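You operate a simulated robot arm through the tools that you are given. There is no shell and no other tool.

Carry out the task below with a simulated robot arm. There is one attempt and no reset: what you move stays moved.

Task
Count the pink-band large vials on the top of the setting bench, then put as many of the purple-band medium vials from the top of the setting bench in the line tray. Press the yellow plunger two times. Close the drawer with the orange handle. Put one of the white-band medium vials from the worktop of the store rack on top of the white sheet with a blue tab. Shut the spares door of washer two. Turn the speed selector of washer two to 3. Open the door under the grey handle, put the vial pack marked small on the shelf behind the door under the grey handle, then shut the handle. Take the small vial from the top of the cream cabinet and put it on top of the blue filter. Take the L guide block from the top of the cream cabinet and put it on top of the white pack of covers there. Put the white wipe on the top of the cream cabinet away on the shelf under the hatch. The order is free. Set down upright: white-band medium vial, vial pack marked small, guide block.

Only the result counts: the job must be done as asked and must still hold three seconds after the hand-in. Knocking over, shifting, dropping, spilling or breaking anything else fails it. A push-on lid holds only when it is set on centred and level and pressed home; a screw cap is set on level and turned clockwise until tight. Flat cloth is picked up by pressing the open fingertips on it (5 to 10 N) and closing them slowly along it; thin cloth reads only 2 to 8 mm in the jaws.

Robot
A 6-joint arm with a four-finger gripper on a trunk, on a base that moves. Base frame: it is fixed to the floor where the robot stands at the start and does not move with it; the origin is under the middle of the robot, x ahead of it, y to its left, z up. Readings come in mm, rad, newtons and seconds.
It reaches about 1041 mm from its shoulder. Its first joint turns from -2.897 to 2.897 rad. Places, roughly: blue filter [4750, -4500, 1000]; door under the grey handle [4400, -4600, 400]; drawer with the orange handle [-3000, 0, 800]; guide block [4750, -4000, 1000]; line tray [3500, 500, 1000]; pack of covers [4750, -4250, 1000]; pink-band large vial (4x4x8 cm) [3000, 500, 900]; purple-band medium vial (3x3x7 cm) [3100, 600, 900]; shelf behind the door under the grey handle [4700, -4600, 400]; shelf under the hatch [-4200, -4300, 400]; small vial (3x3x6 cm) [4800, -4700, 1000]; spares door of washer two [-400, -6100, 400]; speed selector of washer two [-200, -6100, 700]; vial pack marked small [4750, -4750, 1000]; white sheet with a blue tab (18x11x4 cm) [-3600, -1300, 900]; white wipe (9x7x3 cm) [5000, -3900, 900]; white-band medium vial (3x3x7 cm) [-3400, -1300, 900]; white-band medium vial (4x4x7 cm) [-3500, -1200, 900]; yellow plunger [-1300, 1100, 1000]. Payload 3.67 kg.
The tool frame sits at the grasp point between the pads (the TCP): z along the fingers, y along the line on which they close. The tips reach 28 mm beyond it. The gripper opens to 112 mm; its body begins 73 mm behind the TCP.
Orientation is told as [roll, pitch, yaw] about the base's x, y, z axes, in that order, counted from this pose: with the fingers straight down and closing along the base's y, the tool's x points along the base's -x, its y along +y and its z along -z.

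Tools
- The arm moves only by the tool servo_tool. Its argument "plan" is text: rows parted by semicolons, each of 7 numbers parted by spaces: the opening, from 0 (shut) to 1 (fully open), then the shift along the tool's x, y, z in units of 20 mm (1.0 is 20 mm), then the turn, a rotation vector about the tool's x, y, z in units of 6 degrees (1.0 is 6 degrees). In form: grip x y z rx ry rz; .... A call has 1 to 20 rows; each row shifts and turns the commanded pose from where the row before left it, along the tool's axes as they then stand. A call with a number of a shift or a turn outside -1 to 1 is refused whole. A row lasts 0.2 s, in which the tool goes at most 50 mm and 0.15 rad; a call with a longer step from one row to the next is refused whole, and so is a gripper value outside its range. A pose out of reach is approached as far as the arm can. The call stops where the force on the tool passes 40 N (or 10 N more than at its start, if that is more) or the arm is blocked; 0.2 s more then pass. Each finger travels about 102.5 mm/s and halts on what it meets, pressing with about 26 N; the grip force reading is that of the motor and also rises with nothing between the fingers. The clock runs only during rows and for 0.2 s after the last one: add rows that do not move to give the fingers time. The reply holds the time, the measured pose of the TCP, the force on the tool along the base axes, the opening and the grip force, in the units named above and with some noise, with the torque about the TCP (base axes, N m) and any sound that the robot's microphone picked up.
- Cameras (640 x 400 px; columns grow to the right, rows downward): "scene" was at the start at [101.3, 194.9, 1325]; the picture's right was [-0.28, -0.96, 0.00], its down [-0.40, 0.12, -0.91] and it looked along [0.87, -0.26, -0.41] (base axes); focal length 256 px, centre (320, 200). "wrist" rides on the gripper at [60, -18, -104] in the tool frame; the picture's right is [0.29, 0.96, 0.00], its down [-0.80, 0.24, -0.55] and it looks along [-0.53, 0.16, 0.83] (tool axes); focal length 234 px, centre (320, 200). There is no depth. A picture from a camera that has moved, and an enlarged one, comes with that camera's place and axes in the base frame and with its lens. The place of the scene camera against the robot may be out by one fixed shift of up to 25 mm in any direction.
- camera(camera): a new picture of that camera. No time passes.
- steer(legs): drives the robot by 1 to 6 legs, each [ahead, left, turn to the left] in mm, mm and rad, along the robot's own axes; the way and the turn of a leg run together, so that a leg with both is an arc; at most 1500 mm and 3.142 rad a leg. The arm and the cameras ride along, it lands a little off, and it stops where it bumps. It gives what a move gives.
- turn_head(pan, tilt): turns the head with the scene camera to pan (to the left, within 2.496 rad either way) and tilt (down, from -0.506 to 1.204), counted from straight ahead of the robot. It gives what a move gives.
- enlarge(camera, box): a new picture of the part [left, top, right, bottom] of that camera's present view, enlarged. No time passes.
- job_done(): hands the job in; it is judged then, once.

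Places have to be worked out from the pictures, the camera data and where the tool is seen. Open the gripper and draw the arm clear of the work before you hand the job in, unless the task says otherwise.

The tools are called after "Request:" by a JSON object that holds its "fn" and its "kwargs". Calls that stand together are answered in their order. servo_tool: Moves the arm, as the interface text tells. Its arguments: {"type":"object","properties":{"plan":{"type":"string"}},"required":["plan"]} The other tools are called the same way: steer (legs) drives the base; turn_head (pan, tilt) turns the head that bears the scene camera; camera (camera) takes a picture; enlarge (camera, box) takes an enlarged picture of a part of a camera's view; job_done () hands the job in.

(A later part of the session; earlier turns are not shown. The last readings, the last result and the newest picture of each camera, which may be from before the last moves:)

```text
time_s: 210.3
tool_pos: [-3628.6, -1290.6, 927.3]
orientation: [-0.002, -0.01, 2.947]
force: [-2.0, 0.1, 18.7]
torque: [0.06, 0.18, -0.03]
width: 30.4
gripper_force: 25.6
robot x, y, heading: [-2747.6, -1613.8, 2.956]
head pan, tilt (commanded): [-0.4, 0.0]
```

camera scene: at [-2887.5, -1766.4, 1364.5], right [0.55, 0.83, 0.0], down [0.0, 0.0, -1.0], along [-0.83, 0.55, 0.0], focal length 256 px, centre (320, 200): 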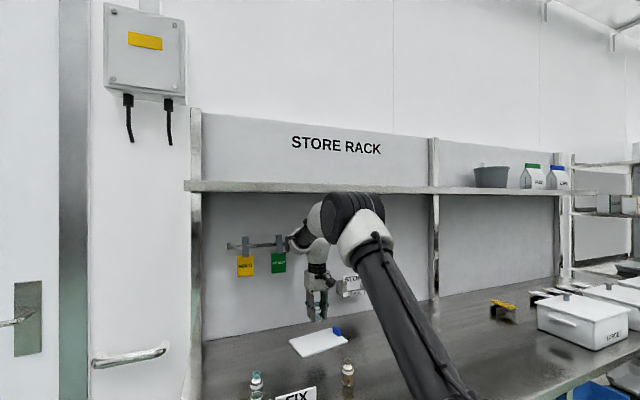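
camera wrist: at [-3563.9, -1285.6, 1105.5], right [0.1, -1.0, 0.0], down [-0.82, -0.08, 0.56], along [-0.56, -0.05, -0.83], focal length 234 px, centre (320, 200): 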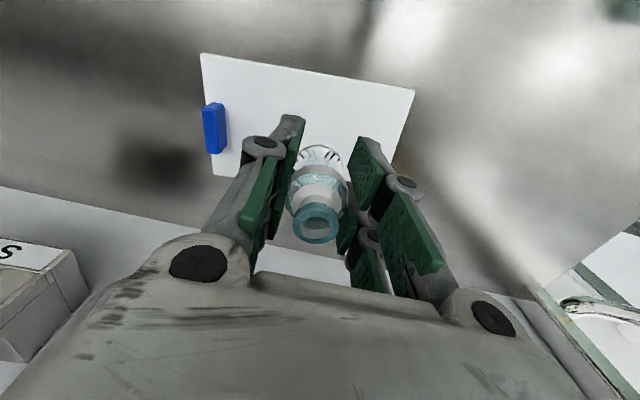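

Contact (18 N). I ease up 1 mm, release, and rise straight up.

Request:
{"fn": "servo_tool", "kwargs": {"plan": "0.1 0 0 -0.05 0 0 0;0.1 0 0 0 0 0 0;0.32 0 0 0 0 0 0;0.4 0 0 -0.05 0 0 0;0.55 0 0 0 0 0 0;0.6 0 0 -0.3 0 0 0;0.6 0 0 -1 0 0 0;0.6 0 0 -1 0 0 0;0.6 0 0 -1 0 0 0;0.6 0 0 -1 0 0 0;0.6 0 0 -1 0 0 0"}}

Request:
{"fn": "camera", "kwargs": {"camera": "wrist"}}

Request:
{"fn": "turn_head", "kwargs": {"pan": -0.1, "tilt": 0.5}}

Request:
{"fn": "enlarge", "kwargs": {"camera": "scene", "box": [280, 60, 460, 200]}}

```text
time_s: 212.7
tool_pos: [-3626.9, -1290.6, 1033.8]
orientation: [-0.001, -0.008, 2.947]
force: [-0.6, 0.0, -0.6]
torque: [0.01, -0.03, -0.01]
width: 67.3
gripper_force: 0.0
robot x, y, heading: [-2748.5, -1614.3, 2.961]
head pan, tilt (commanded): [-0.4, 0.0]
```

```text
taken
camera wrist: at [-3563.3, -1284.8, 1137.3], right [0.1, -1.0, 0.0], down [-0.82, -0.08, 0.56], along [-0.56, -0.05, -0.83], focal length 234 px, centre (320, 200)
```

wrist: 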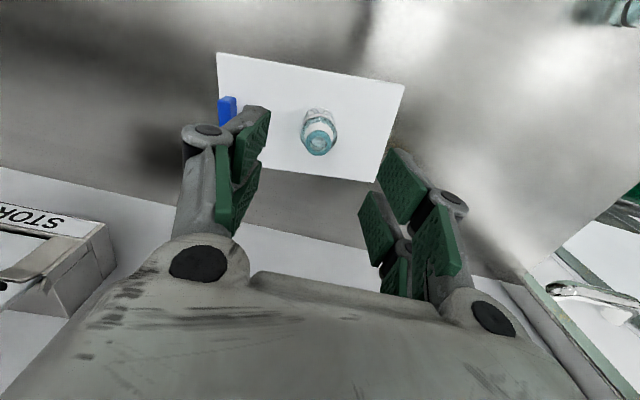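

```text
time_s: 213.7
tool_pos: [-3626.2, -1291.2, 1033.8]
orientation: [0.001, -0.01, 2.948]
force: [0.6, -0.4, -0.6]
torque: [0.01, -0.03, 0.0]
width: 67.4
gripper_force: 0.0
robot x, y, heading: [-2746.9, -1614.9, 2.958]
head pan, tilt (commanded): [-0.099, 0.499]
```

```text
2.86 times, centred on (370, 130) of scene
camera zoom: at [-2899.8, -1790.4, 1318.4], right [0.28, 0.96, 0.0], down [0.46, -0.13, -0.88], along [-0.84, 0.25, -0.48], focal length 732 px, centre (177, 400)
```

zoom: 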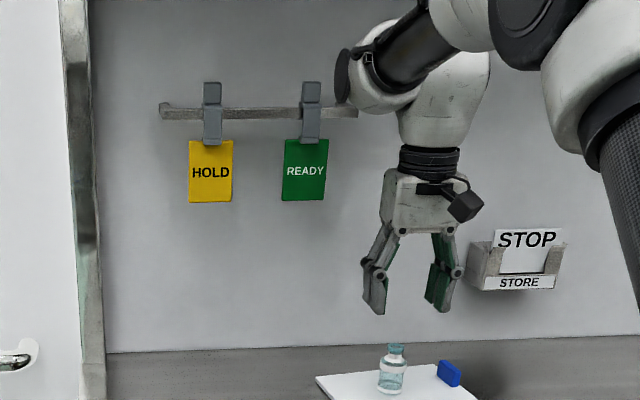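

The white-band vial stands upright on the sheet. I retract the arm and then survey the room to the south for the hatch and washer two.

Request:
{"fn": "servo_tool", "kwargs": {"plan": "0.6 1 0 -0.39 0 0 0;0.6 1 0 -0.39 0 0 0;0.6 1 0 -0.39 0 0 0;0.6 1 0 -0.39 0 0 0;0.6 1 0 -0.39 0 0 0;0.6 1 0 -0.39 0 0 0;0.6 1 0 -0.39 0 0 0;0.6 1 0 -0.39 0 0 0;0.6 1 0 -0.39 0 0 0;0.6 1 0 -0.39 0 0 0;0.6 1 0 -0.39 0 0 0;0.6 1 0 -0.39 0 0 0;0.6 1 0 -0.39 0 0 0;0.6 1 0 -0.39 0 0 0;0.6 1 0 -0.39 0 0 0;0.6 1 0 -0.39 0 0 0"}}

Request:
{"fn": "steer", "kwargs": {"legs": [[-500, 0, 0]]}}

Request:
{"fn": "turn_head", "kwargs": {"pan": 1.0, "tilt": 0.35}}

Request:
{"fn": "camera", "kwargs": {"camera": "scene"}}

Request:
{"fn": "turn_head", "kwargs": {"pan": 2.0, "tilt": 0.35}}

Request:
{"fn": "camera", "kwargs": {"camera": "scene"}}

```text
time_s: 217.1
tool_pos: [-3313.2, -1351.9, 1157.3]
orientation: [-0.001, -0.008, 2.948]
force: [-0.1, 0.3, -1.4]
torque: [0.02, -0.01, -0.01]
width: 67.1
gripper_force: 0.2
robot x, y, heading: [-2747.4, -1613.8, 2.958]
head pan, tilt (commanded): [-0.099, 0.499]
```

```text
time_s: 220.0
tool_pos: [-2820.2, -1446.5, 1157.5]
orientation: [0.001, -0.005, 2.955]
force: [-0.3, -0.3, -0.1]
torque: [0.01, -0.04, -0.01]
width: 67.4
gripper_force: 0.0
robot x, y, heading: [-2256.3, -1704.7, 2.968]
head pan, tilt (commanded): [-0.099, 0.499]
```

```text
time_s: 221.3
tool_pos: [-2821.4, -1447.8, 1157.0]
orientation: [0.001, -0.006, 2.954]
force: [0.2, -0.1, 0.7]
torque: [0.03, -0.02, -0.03]
width: 67.3
gripper_force: 0.1
robot x, y, heading: [-2250.9, -1706.0, 2.963]
head pan, tilt (commanded): [1.0, 0.351]
```

```text
taken
camera scene: at [-2380.7, -1974.7, 1332.0], right [-0.73, 0.68, 0.0], down [0.23, 0.25, -0.94], along [-0.64, -0.69, -0.34], focal length 256 px, centre (320, 200)
```

scene: 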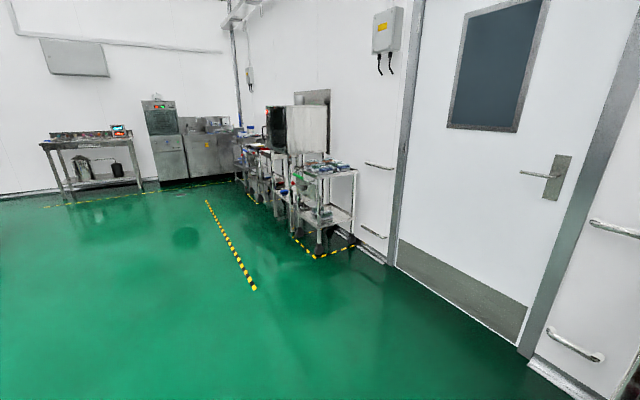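

```text
time_s: 222.6
tool_pos: [-2821.2, -1444.5, 1157.6]
orientation: [0.0, -0.007, 2.955]
force: [-0.3, -0.2, -0.2]
torque: [-0.02, 0.02, -0.01]
width: 67.2
gripper_force: 0.1
robot x, y, heading: [-2252.6, -1702.8, 2.963]
head pan, tilt (commanded): [2.0, 0.351]
```

```text
taken
camera scene: at [-2294.1, -1996.7, 1332.1], right [-0.97, -0.25, 0.0], down [-0.09, 0.33, -0.94], along [0.23, -0.91, -0.34], focal length 256 px, centre (320, 200)
```

scene: 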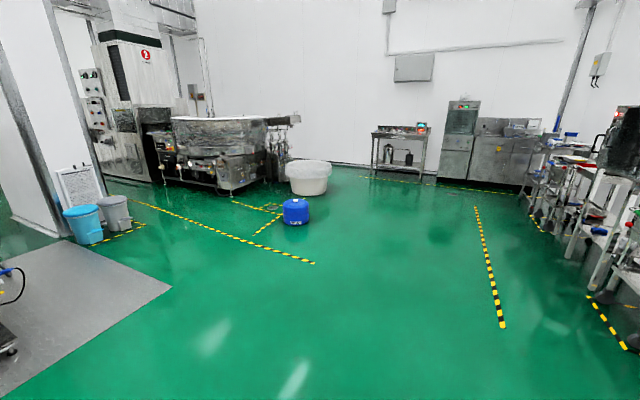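

Request:
{"fn": "enlarge", "kwargs": {"camera": "scene", "box": [60, 20, 340, 220]}}

Request:
{"fn": "enlarge", "kwargs": {"camera": "scene", "box": [360, 80, 640, 240]}}

Request:
{"fn": "turn_head", "kwargs": {"pan": 2.49, "tilt": 0.3}}

Request:
{"fn": "camera", "kwargs": {"camera": "scene"}}

```text
2.00 times, centred on (200, 120) of scene
camera zoom: at [-2294.1, -1996.7, 1332.1], right [-0.97, -0.25, 0.0], down [-0.09, 0.33, -0.94], along [0.23, -0.91, -0.34], focal length 512 px, centre (560, 360)
```

zoom: 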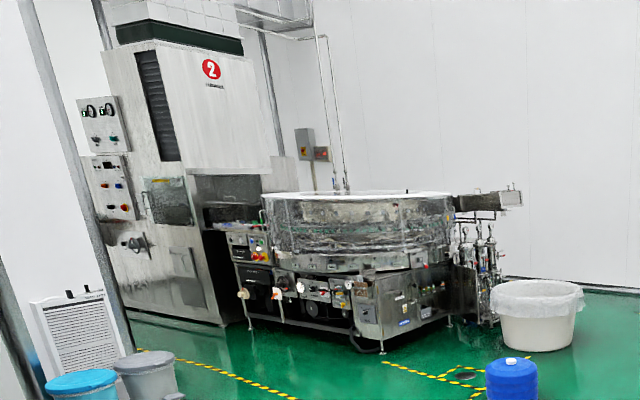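

```text
2.29 times, centred on (500, 160) of scene
camera zoom: at [-2294.1, -1996.7, 1332.1], right [-0.97, -0.25, 0.0], down [-0.09, 0.33, -0.94], along [0.23, -0.91, -0.34], focal length 585 px, centre (-91, 291)
```

zoom: 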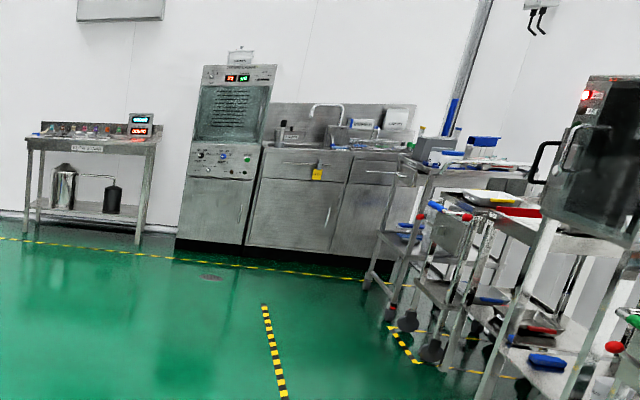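

```text
time_s: 223.5
tool_pos: [-2820.5, -1445.8, 1156.6]
orientation: [0.0, -0.009, 2.956]
force: [0.1, -0.4, 0.3]
torque: [0.02, -0.02, -0.06]
width: 67.5
gripper_force: 0.0
robot x, y, heading: [-2251.7, -1704.4, 2.96]
head pan, tilt (commanded): [2.491, 0.3]
```

```text
taken
camera scene: at [-2254.2, -1975.3, 1336.8], right [-0.74, -0.68, 0.0], down [-0.2, 0.22, -0.96], along [0.65, -0.7, -0.3], focal length 256 px, centre (320, 200)
```

scene: 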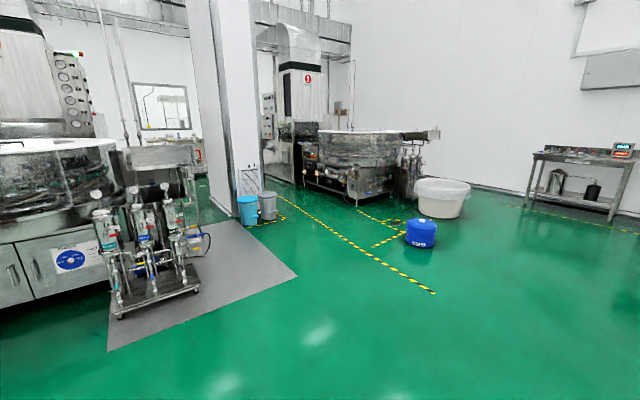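

Washer two (marked ②) stands to the south, its controls near (−200…−400, −6100) on its west side, with a white tub close by. I turn to the south-east and drive toward it for a closer look.

Request:
{"fn": "steer", "kwargs": {"legs": [[0, 0, 2.07], [1300, 0, 0], [1000, 0, 0]]}}

Request:
{"fn": "turn_head", "kwargs": {"pan": 0.1, "tilt": 0.3}}

Request:
{"fn": "camera", "kwargs": {"camera": "scene"}}

```text
time_s: 239.6
tool_pos: [-1619.4, -4523.5, 1157.1]
orientation: [-0.001, -0.007, -1.307]
force: [0.2, -0.4, -0.6]
torque: [0.01, 0.03, -0.01]
width: 67.0
gripper_force: 0.1
robot x, y, heading: [-1633.8, -3899.6, -1.299]
head pan, tilt (commanded): [2.491, 0.3]
```

```text
time_s: 241.8
tool_pos: [-1618.6, -4524.0, 1158.1]
orientation: [0.0, -0.008, -1.307]
force: [0.7, 1.1, 0.3]
torque: [-0.01, 0.01, -0.01]
width: 67.5
gripper_force: 0.1
robot x, y, heading: [-1636.0, -3896.0, -1.299]
head pan, tilt (commanded): [0.099, 0.3]
```

```text
taken
camera scene: at [-1395.4, -3942.3, 1336.8], right [-0.93, -0.36, 0.0], down [-0.11, 0.28, -0.96], along [0.35, -0.89, -0.3], focal length 256 px, centre (320, 200)
```

scene: 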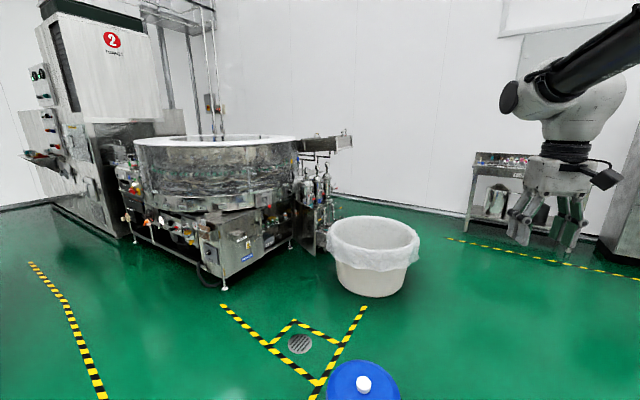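

Request:
{"fn": "enlarge", "kwargs": {"camera": "scene", "box": [90, 130, 350, 290]}}

Request:
{"fn": "enlarge", "kwargs": {"camera": "scene", "box": [190, 190, 310, 290]}}

```text
2.46 times, centred on (220, 210) of scene
camera zoom: at [-1395.4, -3942.3, 1336.8], right [-0.93, -0.36, 0.0], down [-0.11, 0.28, -0.96], along [0.35, -0.89, -0.3], focal length 630 px, centre (566, 175)
```

zoom: 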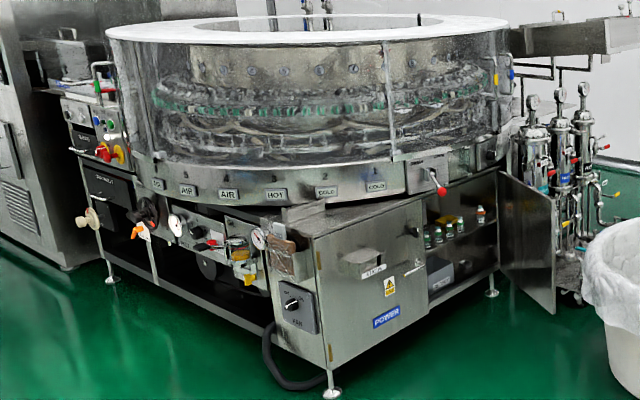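

```text
4.00 times, centred on (250, 240) of scene
camera zoom: at [-1395.4, -3942.3, 1336.8], right [-0.93, -0.36, 0.0], down [-0.11, 0.28, -0.96], along [0.35, -0.89, -0.3], focal length 1024 px, centre (600, 40)
```

zoom: 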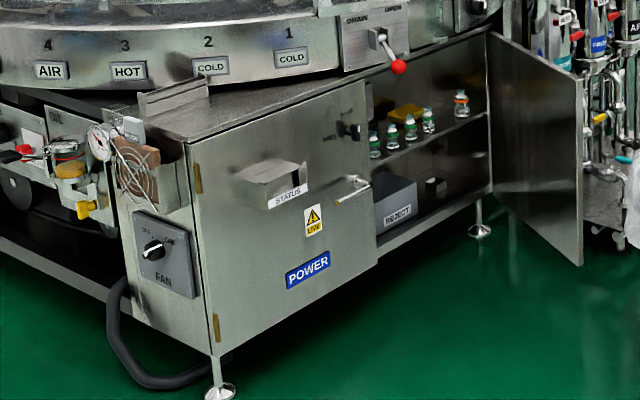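

I can see the open spares door (hinged at ≈(−190, −6190), free edge at ≈(−580, −5885)) and a black knob on a plate near (−264, −6013, 700) that may be the speed selector. I drive around the blue drum to get closer.

Request:
{"fn": "steer", "kwargs": {"legs": [[389, 654, 0], [700, 40, 0]]}}

Request:
{"fn": "turn_head", "kwargs": {"pan": 0.0, "tilt": 0.45}}

Request:
{"fn": "camera", "kwargs": {"camera": "scene"}}

```text
time_s: 249.4
tool_pos: [-663.6, -5392.5, 1157.6]
orientation: [-0.002, -0.008, -1.313]
force: [0.1, -0.5, -0.6]
torque: [-0.03, -0.03, 0.02]
width: 67.1
gripper_force: 0.2
robot x, y, heading: [-676.3, -4766.7, -1.302]
head pan, tilt (commanded): [0.099, 0.3]
```

```text
time_s: 250.1
tool_pos: [-662.9, -5392.9, 1157.1]
orientation: [0.001, -0.008, -1.312]
force: [-0.2, 0.2, -1.0]
torque: [-0.01, 0.02, -0.02]
width: 67.3
gripper_force: 0.0
robot x, y, heading: [-675.4, -4763.9, -1.3]
head pan, tilt (commanded): [0.0, 0.45]
```

```text
taken
camera scene: at [-446.3, -4813.5, 1322.9], right [-0.96, -0.27, 0.0], down [-0.12, 0.42, -0.9], along [0.24, -0.87, -0.43], focal length 256 px, centre (320, 200)
```

scene: 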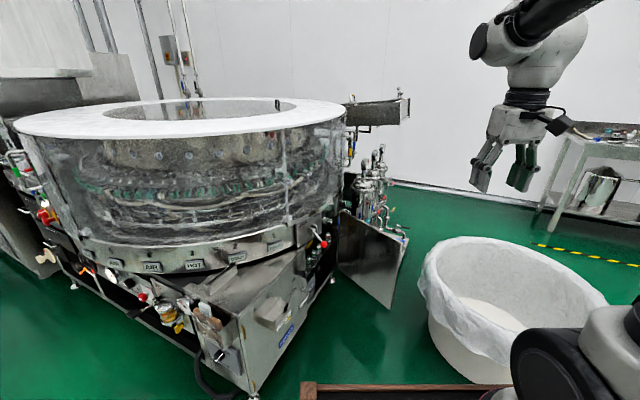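

The door's free edge is near (−560, −5950) close to the tub's rim; the drain lever overhangs the closed position. Plan: sweep the door most of the way with closed fingers from outside at its top edge, then push it home horizontally. First I drive a little closer.

Request:
{"fn": "steer", "kwargs": {"legs": [[300, 93, 0]]}}

Request:
{"fn": "turn_head", "kwargs": {"pan": 0.0, "tilt": 0.6}}

Request:
{"fn": "camera", "kwargs": {"camera": "scene"}}

Request:
{"fn": "enlarge", "kwargs": {"camera": "scene", "box": [230, 140, 450, 320]}}

Request:
{"fn": "camera", "kwargs": {"camera": "wrist"}}

```text
time_s: 252.2
tool_pos: [-492.9, -5654.9, 1157.5]
orientation: [-0.001, -0.006, -1.309]
force: [0.3, -0.3, -1.0]
torque: [-0.03, -0.01, 0.03]
width: 67.2
gripper_force: 0.1
robot x, y, heading: [-507.2, -5029.2, -1.299]
head pan, tilt (commanded): [0.0, 0.45]
```

```text
time_s: 252.9
tool_pos: [-492.9, -5653.0, 1156.8]
orientation: [0.0, -0.008, -1.309]
force: [1.1, 0.5, 0.5]
torque: [0.0, 0.01, -0.01]
width: 67.3
gripper_force: 0.0
robot x, y, heading: [-508.3, -5029.8, -1.298]
head pan, tilt (commanded): [0.0, 0.6]
```

```text
taken
camera scene: at [-278.4, -5071.1, 1309.3], right [-0.96, -0.27, 0.0], down [-0.15, 0.54, -0.83], along [0.22, -0.8, -0.56], focal length 256 px, centre (320, 200)
```

scene: 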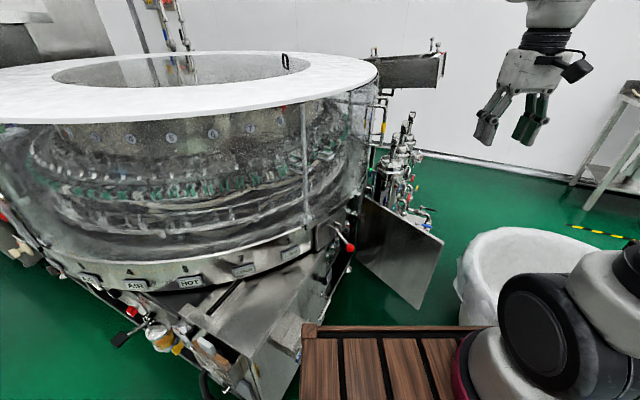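

```text
2.22 times, centred on (340, 230) of scene
camera zoom: at [-278.4, -5071.1, 1309.3], right [-0.96, -0.27, 0.0], down [-0.15, 0.54, -0.83], along [0.22, -0.8, -0.56], focal length 569 px, centre (276, 133)
```

zoom: 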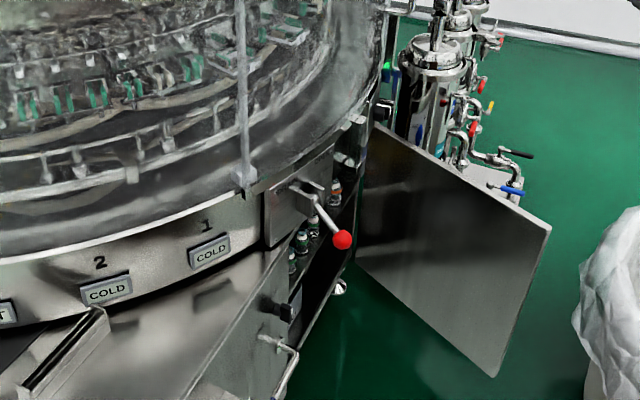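

```text
taken
camera wrist: at [-526.0, -5600.9, 1260.8], right [0.85, 0.53, 0.0], down [0.44, -0.7, 0.56], along [0.29, -0.48, -0.83], focal length 234 px, centre (320, 200)
```

wrist: 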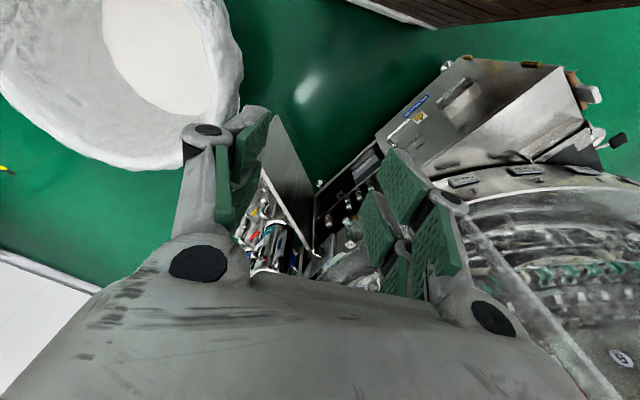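

Wrist and scene views agree: door free edge ≈(−560, −5951), z 160–590, hinge ≈(−202, −6200). I move the closed gripper to the outside (south-west) of the leaf at height, then will descend there.

Request:
{"fn": "servo_tool", "kwargs": {"plan": "0.3 -0.95 -0.44 0 0 0 0;0 -0.95 -0.44 0 0 0 0;0 -0.95 -0.44 0 0 0 0;0 -0.95 -0.44 0 0 0 0;0 -0.95 -0.44 0 0 0 0;0 -0.95 -0.44 0 0 0 0;0 -0.95 -0.44 0 0 0 0;0 -0.95 -0.44 0 0 0 0;0 -0.95 -0.44 0 0 0 0;0 -0.95 -0.44 0 0 0 0;0 -0.95 -0.44 0 0 0 0;0 -0.95 -0.44 0 0 0 0;0 -0.95 -0.44 0 0 0 0;0 -0.95 -0.44 0 0 0 0;0 -0.95 -0.44 0 0 0 0;0 -0.95 -0.44 0 0 0 0;0 -0.95 -0.44 0 0 0 0;0 -0.95 -0.44 0 0 0 0"}}

Request:
{"fn": "servo_tool", "kwargs": {"plan": "0 0 0 1 0 0 0;0 0 0 1 0 0 0;0 0 0 1 0 0 0;0 0 0 1 0 0 0;0 0 0 1 0 0 0;0 0 0 1 0 0 0;0 0 0 1 0 0 0;0 0 0 1 0 0 0;0 0 0 1 0 0 0;0 0 0 1 0 0 0;0 0 0 1 0 0 0;0 0 0 1 0 0 0;0 0 0 1 0 0 0;0 0 0 1 0 0 0;0 0 0 1 0 0 0;0 0 0 1 0 0 0;0 0 0 1 0 0 0;0 0 0 1 0 0 0"}}

Request:
{"fn": "camera", "kwargs": {"camera": "wrist"}}

Request:
{"fn": "camera", "kwargs": {"camera": "scene"}}

```text
time_s: 256.7
tool_pos: [-558.2, -6024.6, 1160.8]
orientation: [-0.002, -0.009, -1.308]
force: [-0.7, 0.4, 0.7]
torque: [-0.07, 0.02, 0.0]
width: 0.1
gripper_force: 26.0
robot x, y, heading: [-507.0, -5029.1, -1.3]
head pan, tilt (commanded): [0.0, 0.6]
```

```text
time_s: 260.5
tool_pos: [-555.9, -6028.9, 797.8]
orientation: [-0.001, -0.007, -1.31]
force: [0.0, 0.4, 1.2]
torque: [0.01, 0.01, 0.01]
width: 0.2
gripper_force: 26.6
robot x, y, heading: [-508.0, -5029.4, -1.298]
head pan, tilt (commanded): [0.0, 0.6]
```

```text
taken
camera wrist: at [-589.5, -5974.7, 901.7], right [0.85, 0.53, 0.0], down [0.44, -0.7, 0.56], along [0.29, -0.48, -0.83], focal length 234 px, centre (320, 200)
```

wrist: 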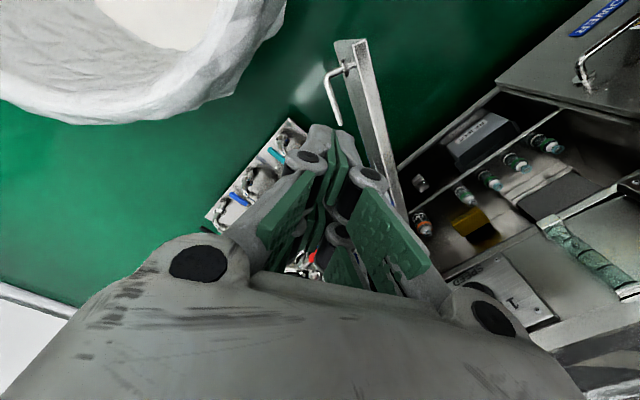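

```text
taken
camera scene: at [-278.5, -5070.9, 1309.3], right [-0.96, -0.27, 0.0], down [-0.15, 0.54, -0.83], along [0.22, -0.8, -0.56], focal length 256 px, centre (320, 200)
```

scene: 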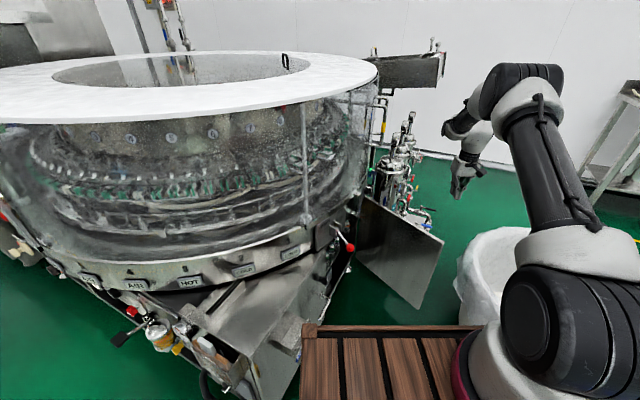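

The leaf has a lever handle on its outer face near the free edge, so I'll push further in. I shift ~108 mm toward the hinge along the leaf, then look before descending.

Request:
{"fn": "servo_tool", "kwargs": {"plan": "0 -0.82 0.7 0 0 0 0;0 -0.82 0.7 0 0 0 0;0 -0.82 0.7 0 0 0 0;0 -0.82 0.7 0 0 0 0;0 -0.82 0.7 0 0 0 0;0 0 0 0 0 0 0"}}

Request:
{"fn": "camera", "kwargs": {"camera": "wrist"}}

```text
time_s: 261.9
tool_pos: [-469.0, -6088.5, 799.6]
orientation: [0.0, -0.008, -1.309]
force: [0.3, 0.5, 0.5]
torque: [0.0, 0.04, 0.01]
width: 0.0
gripper_force: 25.7
robot x, y, heading: [-507.8, -5031.3, -1.299]
head pan, tilt (commanded): [0.0, 0.6]
```

```text
taken
camera wrist: at [-502.7, -6034.6, 902.8], right [0.85, 0.53, 0.0], down [0.44, -0.7, 0.56], along [0.29, -0.48, -0.83], focal length 234 px, centre (320, 200)
```

wrist: 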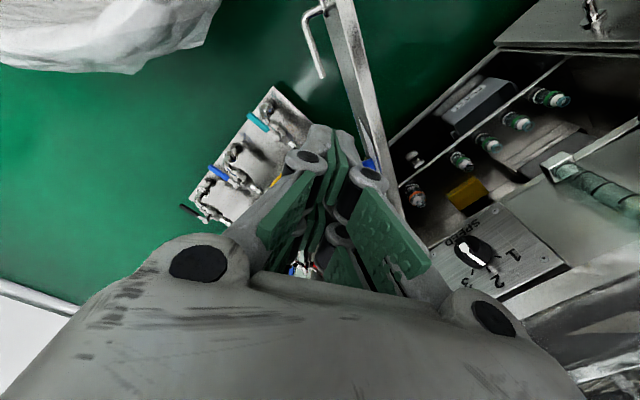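

The SPEED selector plate with 1-2-3 comes into the wrist view. I zoom in on it.

Request:
{"fn": "enlarge", "kwargs": {"camera": "wrist", "box": [400, 200, 580, 320]}}

Request:
{"fn": "enlarge", "kwargs": {"camera": "wrist", "box": [180, 0, 420, 210]}}

```text
3.33 times, centred on (490, 260) of wrist
camera zoom: at [-502.7, -6034.6, 902.8], right [0.85, 0.53, 0.0], down [0.44, -0.7, 0.56], along [0.29, -0.48, -0.83], focal length 781 px, centre (-247, 0)
```

zoom: 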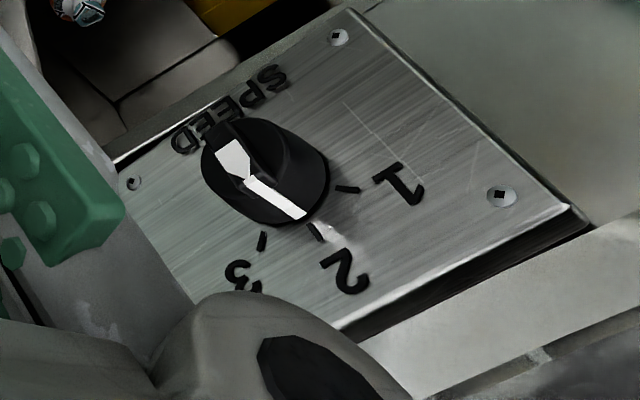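

```text
1.90 times, centred on (300, 105) of wrist
camera zoom: at [-502.7, -6034.6, 902.8], right [0.85, 0.53, 0.0], down [0.44, -0.7, 0.56], along [0.29, -0.48, -0.83], focal length 446 px, centre (358, 381)
```

zoom: 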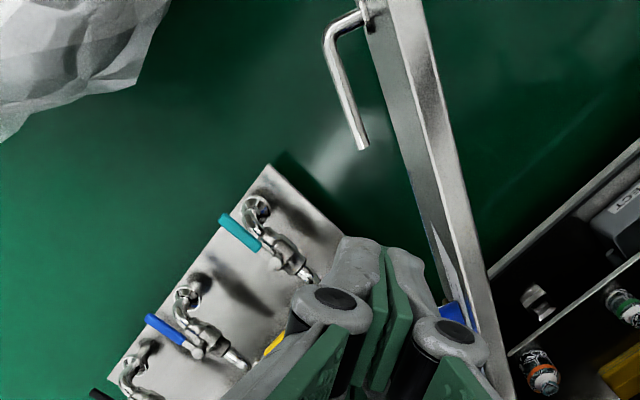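

The selector points to 2 (needs 3, i.e. clockwise); its plate is sloped at ≈(−204, −6126, 676). First the door: I descend beside the leaf to z≈572.

Request:
{"fn": "servo_tool", "kwargs": {"plan": "0 0 0 1 0 0 0;0 0 0 1 0 0 0;0 0 0 1 0 0 0;0 0 0 1 0 0 0;0 0 0 1 0 0 0;0 0 0 1 0 0 0;0 0 0 1 0 0 0;0 0 0 1 0 0 0;0 0 0 1 0 0 0;0 0 0 1 0 0 0;0 0 0 1 0 0 0;0 0 0 0.4 0 0 0"}}

Request:
{"fn": "camera", "kwargs": {"camera": "wrist"}}

Request:
{"fn": "camera", "kwargs": {"camera": "scene"}}

```text
time_s: 264.5
tool_pos: [-469.7, -6075.2, 578.1]
orientation: [-0.002, -0.009, -1.309]
force: [-0.5, 0.1, -0.2]
torque: [0.03, -0.04, 0.01]
width: 0.1
gripper_force: 25.8
out of reach, approached as far as the arm can: row 9, 10, 11
robot x, y, heading: [-508.1, -5025.9, -1.3]
head pan, tilt (commanded): [0.0, 0.6]
```

```text
taken
camera wrist: at [-503.9, -6021.1, 681.7], right [0.85, 0.53, 0.0], down [0.44, -0.7, 0.56], along [0.29, -0.48, -0.83], focal length 234 px, centre (320, 200)
```

wrist: 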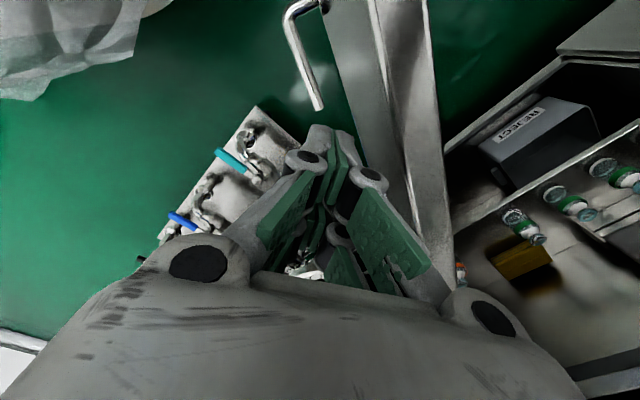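

```text
taken
camera scene: at [-278.4, -5071.1, 1309.3], right [-0.96, -0.27, 0.0], down [-0.15, 0.54, -0.82], along [0.22, -0.79, -0.57], focal length 256 px, centre (320, 200)
```

scene: 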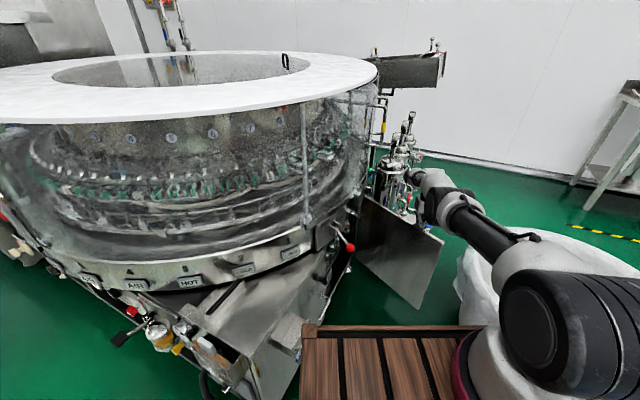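

The arm is near full stretch here, but beside the leaf. I now sweep the fist along the arc toward the north-east to swing the door.

Request:
{"fn": "servo_tool", "kwargs": {"plan": "0 0.72 0.71 0 0 0 0;0 0.72 0.71 0 0 0 0;0 0.72 0.71 0 0 0 0;0 0.49 0.68 0 0 0 0;0 0.49 0.68 0 0 0 0;0 0.4 0.73 0 0 0 0;0 0.4 0.73 0 0 0 0;0 0.29 0.67 0 0 0 0;0 0.29 0.67 0 0 0 0;0 0 0 0 0 0 0"}}

Request:
{"fn": "camera", "kwargs": {"camera": "scene"}}

Request:
{"fn": "camera", "kwargs": {"camera": "wrist"}}

```text
time_s: 266.7
tool_pos: [-371.9, -5967.7, 573.7]
orientation: [-0.001, -0.007, -1.31]
force: [-0.4, -0.1, 0.0]
torque: [-0.01, -0.04, -0.02]
width: 0.0
gripper_force: 25.7
out of reach, approached as far as the arm can: row 1, 2
robot x, y, heading: [-506.9, -5030.4, -1.3]
head pan, tilt (commanded): [0.0, 0.6]
```

```text
taken
camera scene: at [-278.4, -5071.1, 1309.3], right [-0.96, -0.27, 0.0], down [-0.15, 0.54, -0.82], along [0.22, -0.79, -0.57], focal length 256 px, centre (320, 200)
```

scene: 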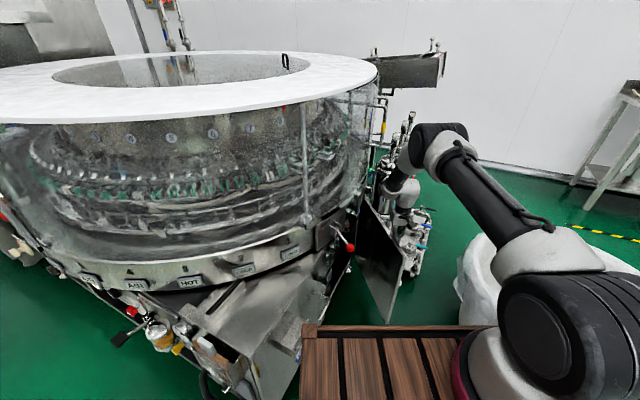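

```text
taken
camera wrist: at [-403.8, -5914.1, 676.4], right [0.85, 0.53, 0.0], down [0.44, -0.7, 0.56], along [0.29, -0.48, -0.83], focal length 234 px, centre (320, 200)
```

wrist: 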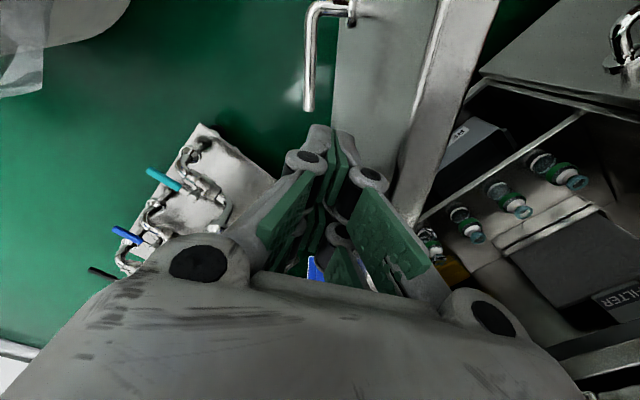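

The door moves easily with the fist. I continue the sweep a bit further.

Request:
{"fn": "servo_tool", "kwargs": {"plan": "0 0.25 0.67 0 0 0 0;0 0.25 0.67 0 0 0 0;0 0.2 0.67 0 0 0 0;0 0.1 0.64 0 0 0 0;0 0.1 0.64 0 0 0 0;0 0 0 0 0 0 0"}}

Request:
{"fn": "camera", "kwargs": {"camera": "scene"}}

Request:
{"fn": "camera", "kwargs": {"camera": "wrist"}}

```text
time_s: 268.1
tool_pos: [-312.5, -5932.6, 571.5]
orientation: [0.001, -0.007, -1.309]
force: [0.3, 0.5, 0.5]
torque: [0.0, 0.01, 0.02]
width: 0.0
gripper_force: 25.6
robot x, y, heading: [-507.1, -5032.4, -1.299]
head pan, tilt (commanded): [0.0, 0.6]
```

```text
taken
camera scene: at [-278.4, -5071.1, 1309.3], right [-0.96, -0.27, 0.0], down [-0.15, 0.54, -0.82], along [0.22, -0.79, -0.57], focal length 256 px, centre (320, 200)
```

scene: 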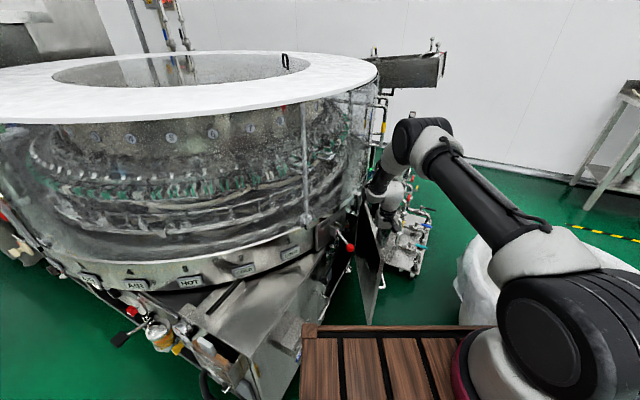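

```text
taken
camera wrist: at [-345.4, -5879.6, 675.5], right [0.85, 0.53, 0.0], down [0.44, -0.7, 0.56], along [0.29, -0.48, -0.83], focal length 234 px, centre (320, 200)
```

wrist: 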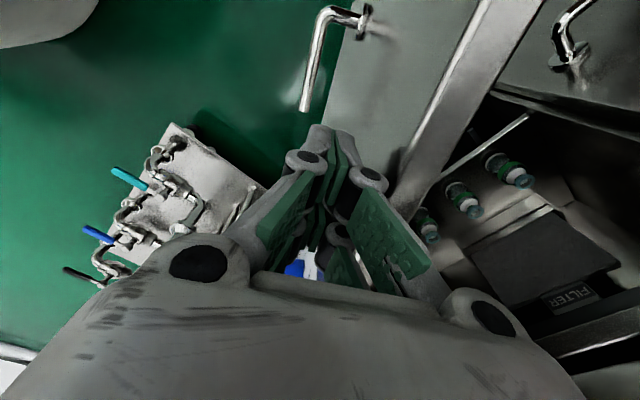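

Still clear of the drain lever. Two more small increments, then I'll retreat and finish with a horizontal push.

Request:
{"fn": "servo_tool", "kwargs": {"plan": "0 0.07 0.5 0 0 0 0;0 0.07 0.5 0 0 0 0;0 0.05 0.5 0 0 0 0;0 0 0 0 0 0 0"}}

Request:
{"fn": "camera", "kwargs": {"camera": "wrist"}}

Request:
{"fn": "enlarge", "kwargs": {"camera": "scene", "box": [290, 110, 450, 340]}}

```text
time_s: 269.1
tool_pos: [-284.8, -5922.0, 572.3]
orientation: [-0.001, -0.007, -1.308]
force: [0.2, -0.7, 0.9]
torque: [0.0, 0.02, -0.01]
width: 0.2
gripper_force: 25.6
robot x, y, heading: [-509.7, -5029.6, -1.304]
head pan, tilt (commanded): [0.0, 0.6]
```

```text
taken
camera wrist: at [-318.2, -5868.3, 675.6], right [0.85, 0.53, 0.0], down [0.44, -0.7, 0.56], along [0.29, -0.48, -0.83], focal length 234 px, centre (320, 200)
```

wrist: 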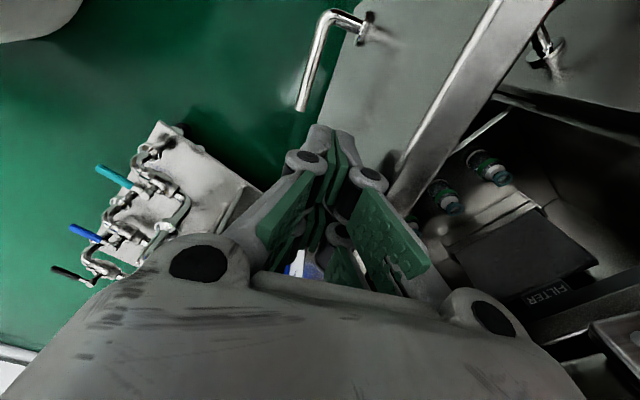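

```text
1.74 times, centred on (370, 225) of scene
camera zoom: at [-278.4, -5071.1, 1309.3], right [-0.96, -0.27, 0.0], down [-0.15, 0.54, -0.82], along [0.22, -0.79, -0.57], focal length 445 px, centre (233, 156)
```

zoom: 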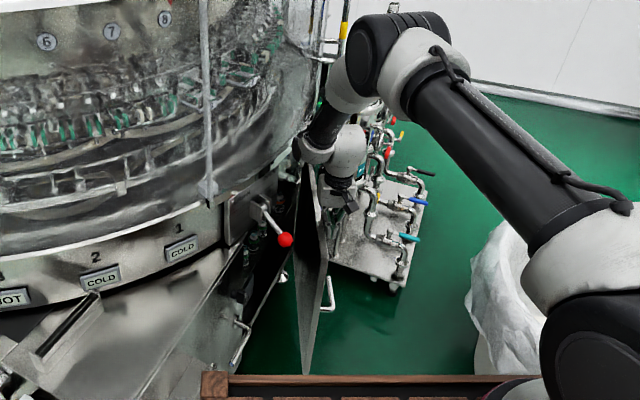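

The leaf is now ~25–30° from closed; going further with this upright posture would bring the wrist close to the drum. I retreat west, then rise, and re-pose the tool to push horizontally.

Request:
{"fn": "servo_tool", "kwargs": {"plan": "0 0 -0.5 0 0 0 0;0 0 -1 0 0 0 0;0 0 -1 0 0 0 0;0 0 -1 0 0 0 0;0 0 -1 0 0 0 0;0 0.5 0 -1 0 0 0;0 0.5 0 -1 0 0 0;0 0.5 0 -1 0 0 0;0 0.5 0 -1 0 0 0;0 0.5 0 -1 0 0 0;0 0.5 0 -1 0 0 0;0 0.5 0 -1 0 0 0;0 0.5 0 -1 0 0 0;0 0.5 0 -1 0 0 0;0 0.5 0 -1 0 0 0;0 0.5 0 -1 0 0 0;0 0.5 0 -1 0 0 0"}}

Request:
{"fn": "camera", "kwargs": {"camera": "scene"}}

Request:
{"fn": "camera", "kwargs": {"camera": "wrist"}}

```text
time_s: 272.7
tool_pos: [-403.1, -5825.7, 810.5]
orientation: [0.001, -0.007, -1.309]
force: [0.3, 0.1, -1.7]
torque: [0.03, 0.0, 0.0]
width: 0.0
gripper_force: 26.1
robot x, y, heading: [-506.5, -5027.6, -1.3]
head pan, tilt (commanded): [0.0, 0.6]
```

```text
taken
camera scene: at [-278.4, -5071.3, 1309.3], right [-0.96, -0.27, 0.0], down [-0.15, 0.54, -0.82], along [0.22, -0.79, -0.57], focal length 256 px, centre (320, 200)
```

scene: 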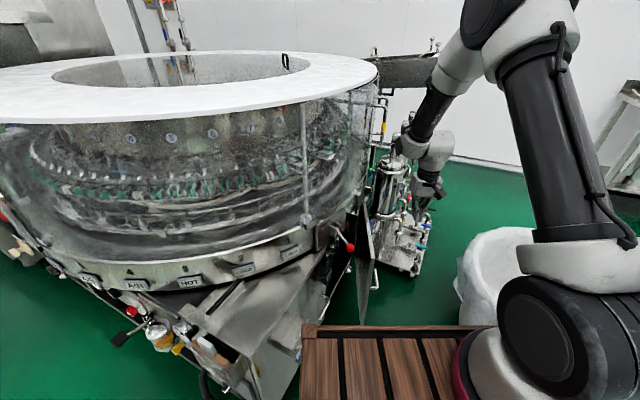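

```text
taken
camera wrist: at [-435.8, -5772.4, 915.0], right [0.85, 0.53, 0.0], down [0.44, -0.7, 0.56], along [0.29, -0.48, -0.83], focal length 234 px, centre (320, 200)
```

wrist: 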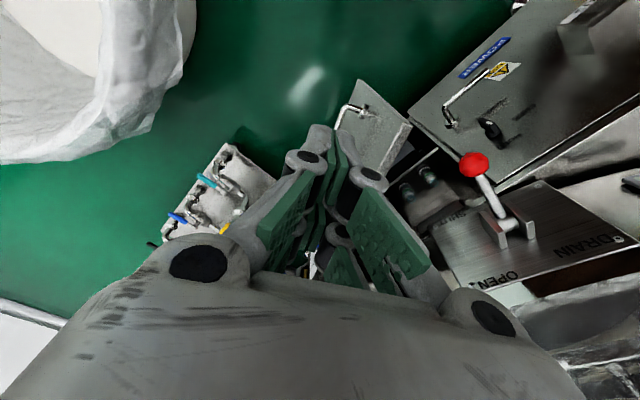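

I now re-pose the tool at this clear spot: yaw left ~38° and then tilt forward 60° so that the fingertips lead toward the door face.

Request:
{"fn": "servo_tool", "kwargs": {"plan": "0 0 0 0 0 0 -0.91;0 0 0 0 0 0 -0.91;0 0 0 0 0 0 -0.91;0 0 0 0 0 0 -0.91;0 0 0 0 0 0 -0.91;0 0 0 0 0 0 -0.91;0 0 0 0 0 0 -0.91;0 0 0 0 0 -1 0;0 0 0 0 0 -1 0;0 0 0 0 0 -1 0;0 0 0 0 0 -1 0;0 0 0 0 0 -1 0;0 0 0 0 0 -1 0;0 0 0 0 0 -1 0;0 0 0 0 0 -1 0;0 0 0 0 0 -1 0;0 0 0 0 0 -1 0;0 0 0 0 0 0 0"}}

Request:
{"fn": "camera", "kwargs": {"camera": "scene"}}

Request:
{"fn": "camera", "kwargs": {"camera": "wrist"}}

```text
time_s: 276.5
tool_pos: [-402.7, -5827.2, 810.7]
orientation: [-0.01, -1.053, -0.634]
force: [-0.3, -1.4, -0.7]
torque: [-0.02, 0.01, -0.04]
width: 0.2
gripper_force: 26.1
robot x, y, heading: [-507.8, -5028.0, -1.301]
head pan, tilt (commanded): [0.0, 0.6]
```

```text
taken
camera scene: at [-278.5, -5071.1, 1309.3], right [-0.96, -0.27, 0.0], down [-0.15, 0.54, -0.83], along [0.22, -0.79, -0.57], focal length 256 px, centre (320, 200)
```

scene: 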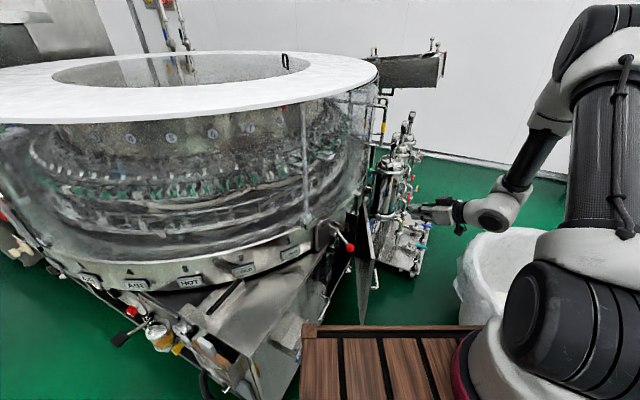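

```text
taken
camera wrist: at [-509.7, -5769.5, 811.0], right [0.46, 0.85, -0.26], down [0.08, 0.25, 0.97], along [0.89, -0.46, 0.05], focal length 234 px, centre (320, 200)
```

wrist: 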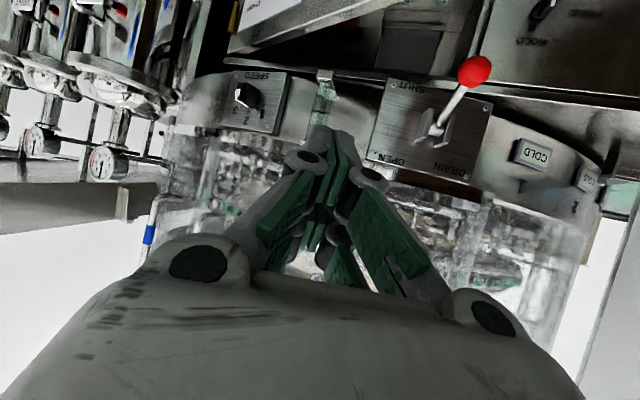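

The tool now leads forward. I lower it vertically ~297 mm to about z≈514, west of the leaf and above its handle height.

Request:
{"fn": "servo_tool", "kwargs": {"plan": "0 0.86 0 0.49 0 0 0;0 0.86 0 0.49 0 0 0;0 0.86 0 0.49 0 0 0;0 0.86 0 0.49 0 0 0;0 0.86 0 0.49 0 0 0;0 0.86 0 0.49 0 0 0;0 0.86 0 0.49 0 0 0;0 0.86 0 0.49 0 0 0;0 0.86 0 0.49 0 0 0;0 0.86 0 0.49 0 0 0;0 0.86 0 0.49 0 0 0;0 0.86 0 0.49 0 0 0;0 0.86 0 0.49 0 0 0;0 0.86 0 0.49 0 0 0;0 0.86 0 0.49 0 0 0"}}

Request:
{"fn": "camera", "kwargs": {"camera": "scene"}}

Request:
{"fn": "camera", "kwargs": {"camera": "wrist"}}

```text
time_s: 279.7
tool_pos: [-413.7, -5867.8, 523.9]
orientation: [-0.001, -1.053, -0.638]
force: [-0.2, 0.8, -0.9]
torque: [0.02, -0.01, -0.01]
width: 0.0
gripper_force: 25.9
out of reach, approached as far as the arm can: row 5, 6, 7, 8, 10, 11, 13
robot x, y, heading: [-508.2, -5031.3, -1.299]
head pan, tilt (commanded): [0.0, 0.6]
```

```text
taken
camera scene: at [-278.5, -5071.1, 1309.3], right [-0.96, -0.27, 0.0], down [-0.15, 0.54, -0.83], along [0.22, -0.79, -0.56], focal length 256 px, centre (320, 200)
```

scene: 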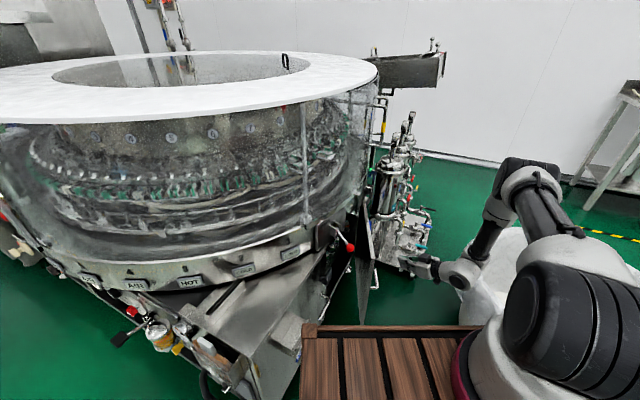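

```text
taken
camera wrist: at [-520.7, -5811.4, 524.1], right [0.46, 0.85, -0.25], down [0.08, 0.24, 0.97], along [0.89, -0.46, 0.05], focal length 234 px, centre (320, 200)
```

wrist: 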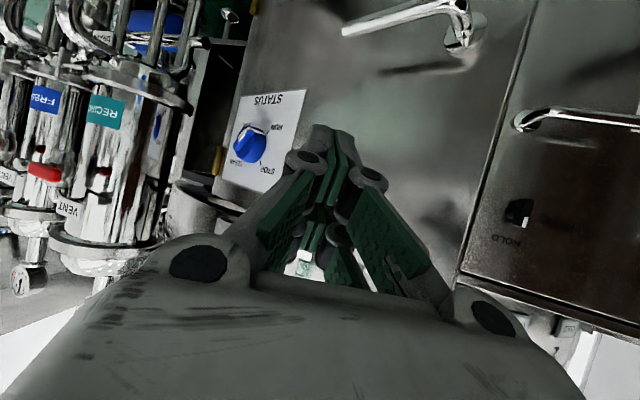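

The view (upside-down) shows the door face with its handle at the lower right and a blue STATUS knob well to the left of my contact point. I move the fingertips to the face about 130 mm from the free edge at z≈460.

Request:
{"fn": "servo_tool", "kwargs": {"plan": "0 -0.16 0.37 0.91 0 0 0;0 -0.16 0.37 0.91 0 0 0;0 -0.16 0.37 0.91 0 0 0;0 -0.16 0.37 0.91 0 0 0;0 -0.16 0.37 0.91 0 0 0;0 -0.16 0.37 0.91 0 0 0;0 0 0 0 0 0 0"}}

Request:
{"fn": "camera", "kwargs": {"camera": "wrist"}}

Request:
{"fn": "enlarge", "kwargs": {"camera": "scene", "box": [290, 110, 480, 340]}}

```text
time_s: 281.3
tool_pos: [-302.1, -5894.1, 488.6]
orientation: [-0.009, -1.054, -0.632]
force: [-0.9, 0.1, -0.3]
torque: [-0.02, -0.01, 0.01]
width: 0.0
gripper_force: 26.3
robot x, y, heading: [-506.8, -5027.4, -1.295]
head pan, tilt (commanded): [0.0, 0.6]
```

```text
taken
camera wrist: at [-409.1, -5836.6, 487.7], right [0.46, 0.85, -0.26], down [0.08, 0.25, 0.97], along [0.89, -0.46, 0.05], focal length 234 px, centre (320, 200)
```

wrist: 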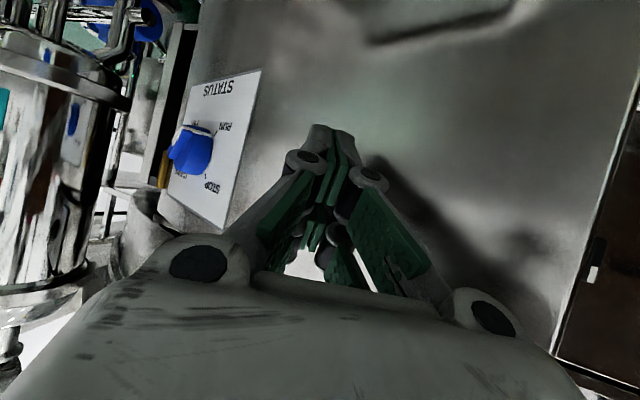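

```text
1.74 times, centred on (385, 225) of scene
camera zoom: at [-278.4, -5071.1, 1309.3], right [-0.96, -0.27, 0.0], down [-0.15, 0.54, -0.82], along [0.22, -0.79, -0.57], focal length 445 px, centre (207, 156)
```

zoom: 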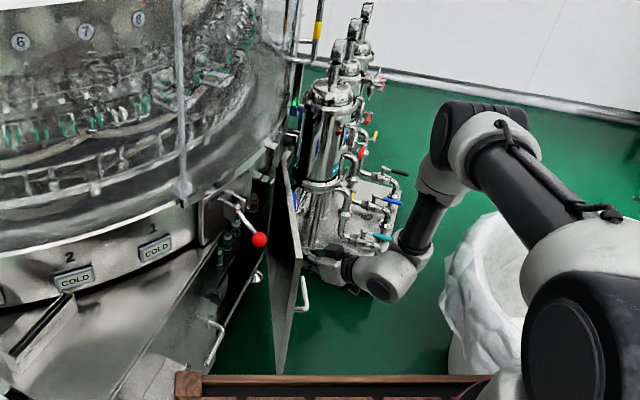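

Fingertips are close to the door's face. I push east in 15 mm rows.

Request:
{"fn": "servo_tool", "kwargs": {"plan": "0 -0.27 0.5 0.48 0 0 0;0 -0.27 0.5 0.48 0 0 0;0 -0.27 0.5 0.48 0 0 0;0 -0.27 0.5 0.48 0 0 0;0 -0.27 0.5 0.48 0 0 0;0 -0.27 0.5 0.48 0 0 0;0 0 0 0 0 0 0"}}

Request:
{"fn": "camera", "kwargs": {"camera": "wrist"}}

Request:
{"fn": "enlarge", "kwargs": {"camera": "scene", "box": [290, 110, 480, 340]}}

```text
time_s: 282.9
tool_pos: [-213.6, -5886.4, 486.1]
orientation: [-0.01, -1.05, -0.634]
force: [0.0, 0.7, -1.1]
torque: [0.02, 0.04, -0.02]
width: 0.0
gripper_force: 25.6
robot x, y, heading: [-510.7, -5028.6, -1.298]
head pan, tilt (commanded): [0.0, 0.6]
```

```text
taken
camera wrist: at [-320.9, -5828.9, 485.8], right [0.46, 0.85, -0.26], down [0.08, 0.25, 0.97], along [0.89, -0.46, 0.05], focal length 234 px, centre (320, 200)
```

wrist: 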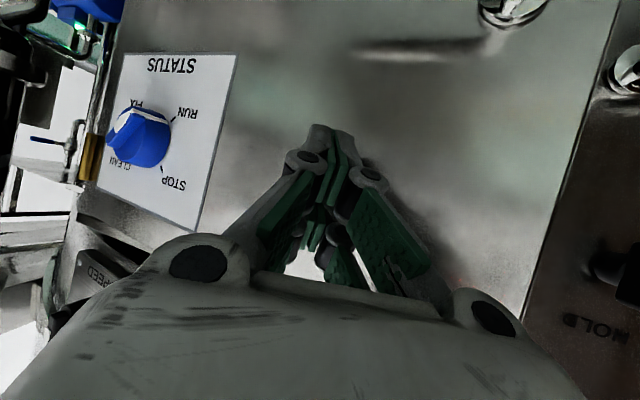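

```text
1.74 times, centred on (385, 225) of scene
camera zoom: at [-278.4, -5071.1, 1309.3], right [-0.96, -0.27, 0.0], down [-0.15, 0.54, -0.82], along [0.22, -0.79, -0.57], focal length 445 px, centre (207, 156)
```

zoom: 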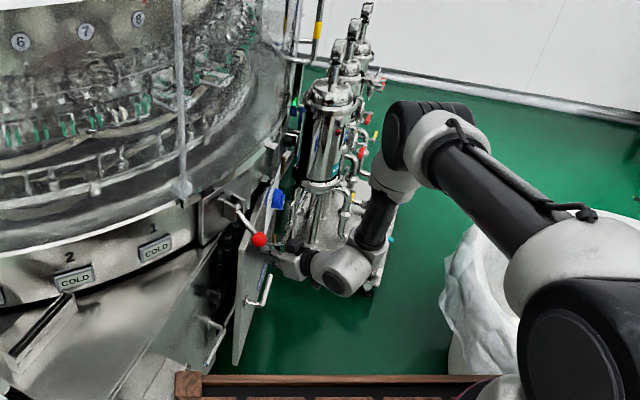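

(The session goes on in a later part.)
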